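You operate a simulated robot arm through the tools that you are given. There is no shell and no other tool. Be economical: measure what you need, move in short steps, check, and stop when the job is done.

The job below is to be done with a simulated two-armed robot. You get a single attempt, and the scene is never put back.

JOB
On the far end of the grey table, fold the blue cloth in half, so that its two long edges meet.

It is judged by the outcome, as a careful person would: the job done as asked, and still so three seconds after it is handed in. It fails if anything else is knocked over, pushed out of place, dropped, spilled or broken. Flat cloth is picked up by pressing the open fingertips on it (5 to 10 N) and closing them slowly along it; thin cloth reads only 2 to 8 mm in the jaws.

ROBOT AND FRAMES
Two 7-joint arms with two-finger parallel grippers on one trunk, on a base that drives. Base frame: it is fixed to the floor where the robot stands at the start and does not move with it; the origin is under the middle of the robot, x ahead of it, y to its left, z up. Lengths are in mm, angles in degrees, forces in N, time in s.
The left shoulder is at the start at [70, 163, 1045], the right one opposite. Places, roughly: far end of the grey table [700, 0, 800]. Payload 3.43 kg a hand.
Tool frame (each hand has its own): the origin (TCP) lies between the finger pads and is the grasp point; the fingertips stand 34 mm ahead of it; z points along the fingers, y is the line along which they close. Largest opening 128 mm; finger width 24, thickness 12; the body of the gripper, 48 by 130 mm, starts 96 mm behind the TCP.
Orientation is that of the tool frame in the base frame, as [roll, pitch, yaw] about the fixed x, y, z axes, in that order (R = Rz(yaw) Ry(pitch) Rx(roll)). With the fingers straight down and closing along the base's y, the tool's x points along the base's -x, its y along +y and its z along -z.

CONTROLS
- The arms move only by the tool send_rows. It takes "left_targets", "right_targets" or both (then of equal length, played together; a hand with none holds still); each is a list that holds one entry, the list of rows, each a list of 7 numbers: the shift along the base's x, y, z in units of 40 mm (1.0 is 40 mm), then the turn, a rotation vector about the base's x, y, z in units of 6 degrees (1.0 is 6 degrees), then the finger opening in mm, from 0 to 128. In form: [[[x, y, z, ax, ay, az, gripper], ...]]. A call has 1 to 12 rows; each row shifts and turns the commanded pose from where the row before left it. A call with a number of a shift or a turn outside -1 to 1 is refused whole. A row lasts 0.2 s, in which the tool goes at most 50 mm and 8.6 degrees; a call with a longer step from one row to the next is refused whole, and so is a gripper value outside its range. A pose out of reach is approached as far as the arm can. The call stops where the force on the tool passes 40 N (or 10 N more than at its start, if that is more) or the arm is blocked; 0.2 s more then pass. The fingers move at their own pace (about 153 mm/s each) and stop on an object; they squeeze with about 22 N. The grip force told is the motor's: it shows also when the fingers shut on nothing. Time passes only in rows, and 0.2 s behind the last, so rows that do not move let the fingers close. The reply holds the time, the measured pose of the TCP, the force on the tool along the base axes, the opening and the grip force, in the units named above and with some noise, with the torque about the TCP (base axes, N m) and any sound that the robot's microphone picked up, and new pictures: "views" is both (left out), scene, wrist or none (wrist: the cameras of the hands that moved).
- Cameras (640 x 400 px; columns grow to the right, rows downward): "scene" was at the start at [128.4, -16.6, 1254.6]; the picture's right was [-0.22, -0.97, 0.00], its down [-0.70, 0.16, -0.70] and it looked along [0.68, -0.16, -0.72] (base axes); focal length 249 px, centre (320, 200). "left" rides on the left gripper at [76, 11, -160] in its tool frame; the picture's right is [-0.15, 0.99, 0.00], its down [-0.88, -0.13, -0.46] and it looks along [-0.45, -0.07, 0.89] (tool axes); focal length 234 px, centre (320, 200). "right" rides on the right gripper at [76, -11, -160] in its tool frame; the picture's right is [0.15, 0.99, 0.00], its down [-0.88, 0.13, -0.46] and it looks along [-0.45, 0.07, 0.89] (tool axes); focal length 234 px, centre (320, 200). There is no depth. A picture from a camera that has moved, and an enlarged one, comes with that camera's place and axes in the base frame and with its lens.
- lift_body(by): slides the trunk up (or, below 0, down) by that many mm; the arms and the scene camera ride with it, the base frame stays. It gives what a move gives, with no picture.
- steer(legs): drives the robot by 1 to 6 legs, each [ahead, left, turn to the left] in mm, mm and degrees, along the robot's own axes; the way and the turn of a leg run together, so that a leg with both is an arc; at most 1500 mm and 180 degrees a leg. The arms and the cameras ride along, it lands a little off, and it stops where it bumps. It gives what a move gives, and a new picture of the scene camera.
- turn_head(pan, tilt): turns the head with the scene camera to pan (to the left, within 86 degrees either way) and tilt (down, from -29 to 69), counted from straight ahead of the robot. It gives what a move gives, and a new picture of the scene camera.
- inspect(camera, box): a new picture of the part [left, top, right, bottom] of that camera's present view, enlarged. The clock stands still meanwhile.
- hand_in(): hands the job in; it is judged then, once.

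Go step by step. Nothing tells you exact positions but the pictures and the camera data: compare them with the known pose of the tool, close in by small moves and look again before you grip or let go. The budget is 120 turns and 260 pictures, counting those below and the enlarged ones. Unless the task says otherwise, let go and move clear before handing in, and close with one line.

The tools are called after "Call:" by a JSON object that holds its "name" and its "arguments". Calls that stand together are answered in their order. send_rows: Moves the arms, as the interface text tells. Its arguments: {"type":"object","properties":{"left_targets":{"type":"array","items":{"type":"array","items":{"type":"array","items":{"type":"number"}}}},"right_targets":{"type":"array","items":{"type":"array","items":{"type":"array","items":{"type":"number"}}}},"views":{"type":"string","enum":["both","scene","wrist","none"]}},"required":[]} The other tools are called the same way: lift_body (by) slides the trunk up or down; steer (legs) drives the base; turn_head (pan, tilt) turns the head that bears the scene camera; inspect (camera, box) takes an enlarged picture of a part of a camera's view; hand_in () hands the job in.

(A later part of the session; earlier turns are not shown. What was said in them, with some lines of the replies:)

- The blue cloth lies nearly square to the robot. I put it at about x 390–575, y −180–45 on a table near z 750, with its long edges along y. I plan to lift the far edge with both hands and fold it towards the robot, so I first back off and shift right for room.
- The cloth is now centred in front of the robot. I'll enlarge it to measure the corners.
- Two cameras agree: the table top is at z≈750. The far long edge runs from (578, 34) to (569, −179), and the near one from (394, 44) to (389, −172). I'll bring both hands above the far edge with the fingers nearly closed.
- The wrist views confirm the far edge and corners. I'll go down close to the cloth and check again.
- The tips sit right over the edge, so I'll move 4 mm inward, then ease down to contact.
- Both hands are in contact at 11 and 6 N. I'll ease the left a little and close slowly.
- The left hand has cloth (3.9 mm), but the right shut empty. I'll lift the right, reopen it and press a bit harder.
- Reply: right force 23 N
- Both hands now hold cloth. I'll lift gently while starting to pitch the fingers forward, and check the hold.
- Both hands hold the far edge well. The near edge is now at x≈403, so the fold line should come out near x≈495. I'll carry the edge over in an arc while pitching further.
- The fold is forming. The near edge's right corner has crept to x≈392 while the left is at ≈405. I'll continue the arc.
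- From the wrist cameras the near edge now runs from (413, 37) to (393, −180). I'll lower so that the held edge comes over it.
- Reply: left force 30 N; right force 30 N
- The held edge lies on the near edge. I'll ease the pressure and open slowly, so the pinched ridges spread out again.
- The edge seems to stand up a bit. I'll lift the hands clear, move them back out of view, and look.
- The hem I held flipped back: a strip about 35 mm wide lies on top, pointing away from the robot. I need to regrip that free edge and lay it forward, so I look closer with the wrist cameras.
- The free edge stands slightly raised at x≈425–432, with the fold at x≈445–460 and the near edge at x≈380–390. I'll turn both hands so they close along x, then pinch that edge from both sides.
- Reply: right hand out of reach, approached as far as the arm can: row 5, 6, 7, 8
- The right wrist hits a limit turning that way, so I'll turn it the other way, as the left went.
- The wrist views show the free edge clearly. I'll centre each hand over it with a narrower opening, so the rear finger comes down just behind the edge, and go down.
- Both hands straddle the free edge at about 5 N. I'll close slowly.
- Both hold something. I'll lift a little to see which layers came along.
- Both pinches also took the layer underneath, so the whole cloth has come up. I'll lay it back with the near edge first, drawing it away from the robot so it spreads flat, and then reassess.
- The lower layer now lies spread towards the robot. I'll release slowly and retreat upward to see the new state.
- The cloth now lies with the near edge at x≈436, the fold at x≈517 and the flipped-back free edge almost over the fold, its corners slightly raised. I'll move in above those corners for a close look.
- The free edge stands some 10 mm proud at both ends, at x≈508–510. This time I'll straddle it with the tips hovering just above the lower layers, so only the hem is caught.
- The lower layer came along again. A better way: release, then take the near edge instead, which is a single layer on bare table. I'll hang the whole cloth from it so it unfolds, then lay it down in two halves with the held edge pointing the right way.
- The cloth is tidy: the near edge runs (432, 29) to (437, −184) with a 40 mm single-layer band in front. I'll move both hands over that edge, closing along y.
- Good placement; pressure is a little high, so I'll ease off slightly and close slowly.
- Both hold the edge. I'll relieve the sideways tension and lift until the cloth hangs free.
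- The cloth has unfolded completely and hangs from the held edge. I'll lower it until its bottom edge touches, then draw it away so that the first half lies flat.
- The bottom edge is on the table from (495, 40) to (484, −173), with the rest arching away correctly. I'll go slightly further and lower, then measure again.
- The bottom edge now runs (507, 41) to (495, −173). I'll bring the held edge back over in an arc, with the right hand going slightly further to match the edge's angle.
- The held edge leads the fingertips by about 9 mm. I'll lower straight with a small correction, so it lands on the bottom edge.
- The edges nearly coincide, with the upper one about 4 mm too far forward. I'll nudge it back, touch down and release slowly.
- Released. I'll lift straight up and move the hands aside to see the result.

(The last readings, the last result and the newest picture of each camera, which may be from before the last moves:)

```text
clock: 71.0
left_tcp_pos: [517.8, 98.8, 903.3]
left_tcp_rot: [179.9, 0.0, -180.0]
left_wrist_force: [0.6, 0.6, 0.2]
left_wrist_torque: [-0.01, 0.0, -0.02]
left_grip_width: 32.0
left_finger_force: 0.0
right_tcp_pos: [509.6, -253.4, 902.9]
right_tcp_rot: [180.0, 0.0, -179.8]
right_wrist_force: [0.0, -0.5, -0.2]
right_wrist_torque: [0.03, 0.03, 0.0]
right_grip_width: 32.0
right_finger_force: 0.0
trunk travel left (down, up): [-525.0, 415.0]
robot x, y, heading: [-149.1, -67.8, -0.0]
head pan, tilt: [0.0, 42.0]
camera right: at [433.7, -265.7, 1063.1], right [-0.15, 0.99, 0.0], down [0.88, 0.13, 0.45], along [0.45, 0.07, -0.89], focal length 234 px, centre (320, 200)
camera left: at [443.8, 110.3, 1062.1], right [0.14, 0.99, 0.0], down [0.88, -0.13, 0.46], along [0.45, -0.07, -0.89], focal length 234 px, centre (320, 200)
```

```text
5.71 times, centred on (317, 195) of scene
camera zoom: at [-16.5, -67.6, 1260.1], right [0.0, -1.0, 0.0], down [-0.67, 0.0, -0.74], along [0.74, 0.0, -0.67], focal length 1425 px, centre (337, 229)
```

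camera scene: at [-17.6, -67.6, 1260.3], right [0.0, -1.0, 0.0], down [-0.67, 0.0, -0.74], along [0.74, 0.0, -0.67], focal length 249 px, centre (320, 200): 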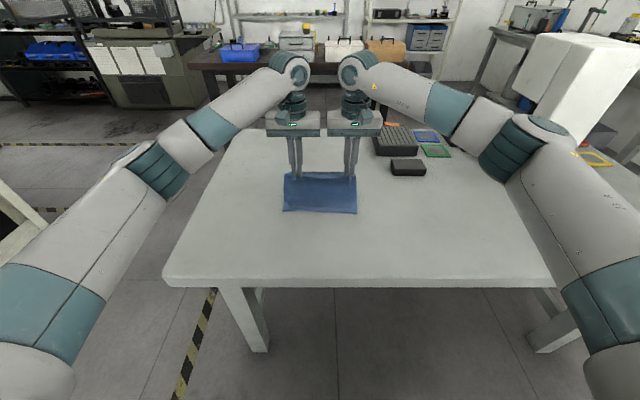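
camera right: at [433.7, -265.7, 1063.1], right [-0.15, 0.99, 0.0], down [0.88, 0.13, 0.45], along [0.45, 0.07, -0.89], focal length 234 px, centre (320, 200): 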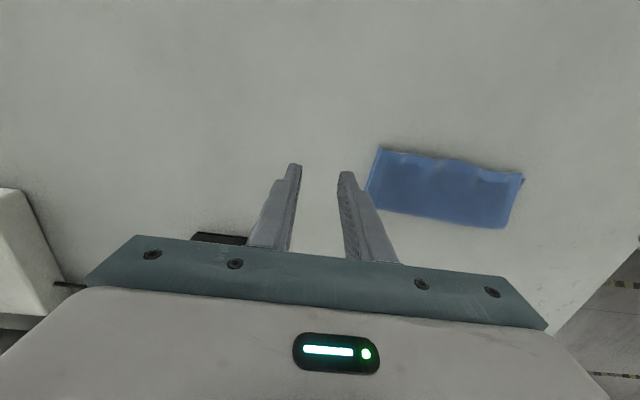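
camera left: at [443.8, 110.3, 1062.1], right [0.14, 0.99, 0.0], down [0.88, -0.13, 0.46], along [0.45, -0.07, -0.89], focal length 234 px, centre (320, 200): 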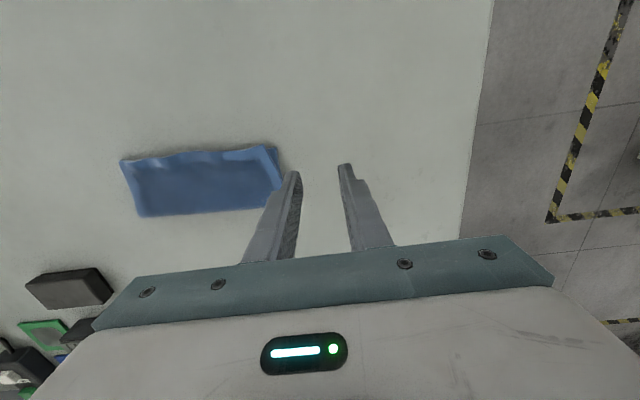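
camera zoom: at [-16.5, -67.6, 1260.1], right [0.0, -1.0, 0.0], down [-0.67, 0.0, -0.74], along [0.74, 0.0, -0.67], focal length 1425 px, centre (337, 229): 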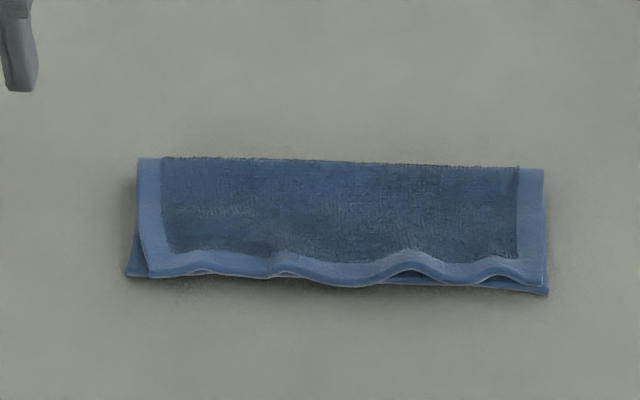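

Call:
{"name": "inspect", "arguments": {"camera": "scene", "box": [280, 184, 362, 216]}}

Call:
{"name": "inspect", "arguments": {"camera": "right", "box": [350, 130, 540, 240]}}

Call:
{"name": "inspect", "arguments": {"camera": "left", "box": [110, 130, 300, 240]}}

```text
7.80 times, centred on (321, 200) of scene
camera zoom: at [-16.5, -67.6, 1260.1], right [0.0, -1.0, 0.0], down [-0.67, 0.0, -0.74], along [0.74, 0.0, -0.67], focal length 1946 px, centre (312, 200)
```

zoom: 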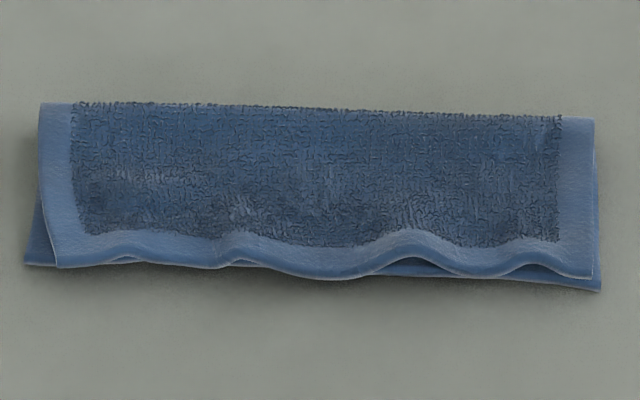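

```text
3.37 times, centred on (445, 185) of right
camera zoom: at [433.7, -265.7, 1063.1], right [-0.15, 0.99, 0.0], down [0.88, 0.13, 0.45], along [0.45, 0.07, -0.89], focal length 789 px, centre (-101, 250)
```

zoom: 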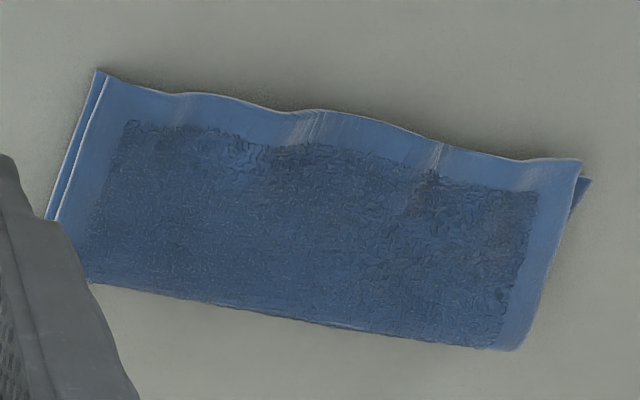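

```text
3.37 times, centred on (205, 185) of left
camera zoom: at [443.8, 110.3, 1062.1], right [0.14, 0.99, 0.0], down [0.88, -0.13, 0.46], along [0.45, -0.07, -0.89], focal length 789 px, centre (707, 250)
```

zoom: 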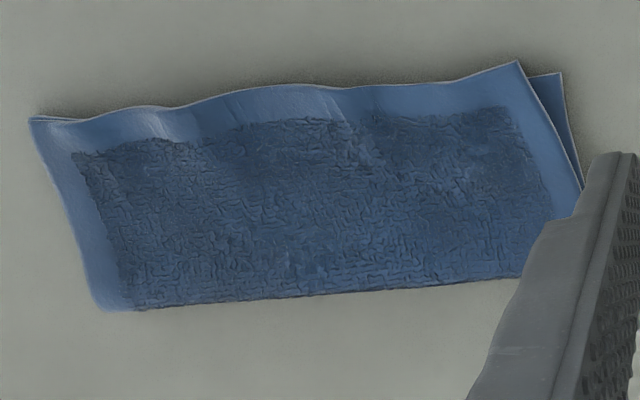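

The cloth is folded in half: its two long edges meet to within a few millimetres, with slight waves along the upper hem. The corners nearly coincide, the hands are clear and nothing else was moved.

Call:
{"name": "hand_in", "arguments": {}}

```text
The job is handed in.
```

I folded the blue cloth in half with its two long edges meeting to within about 5 mm, the upper hem is slightly wavy, and I've handed the job in.
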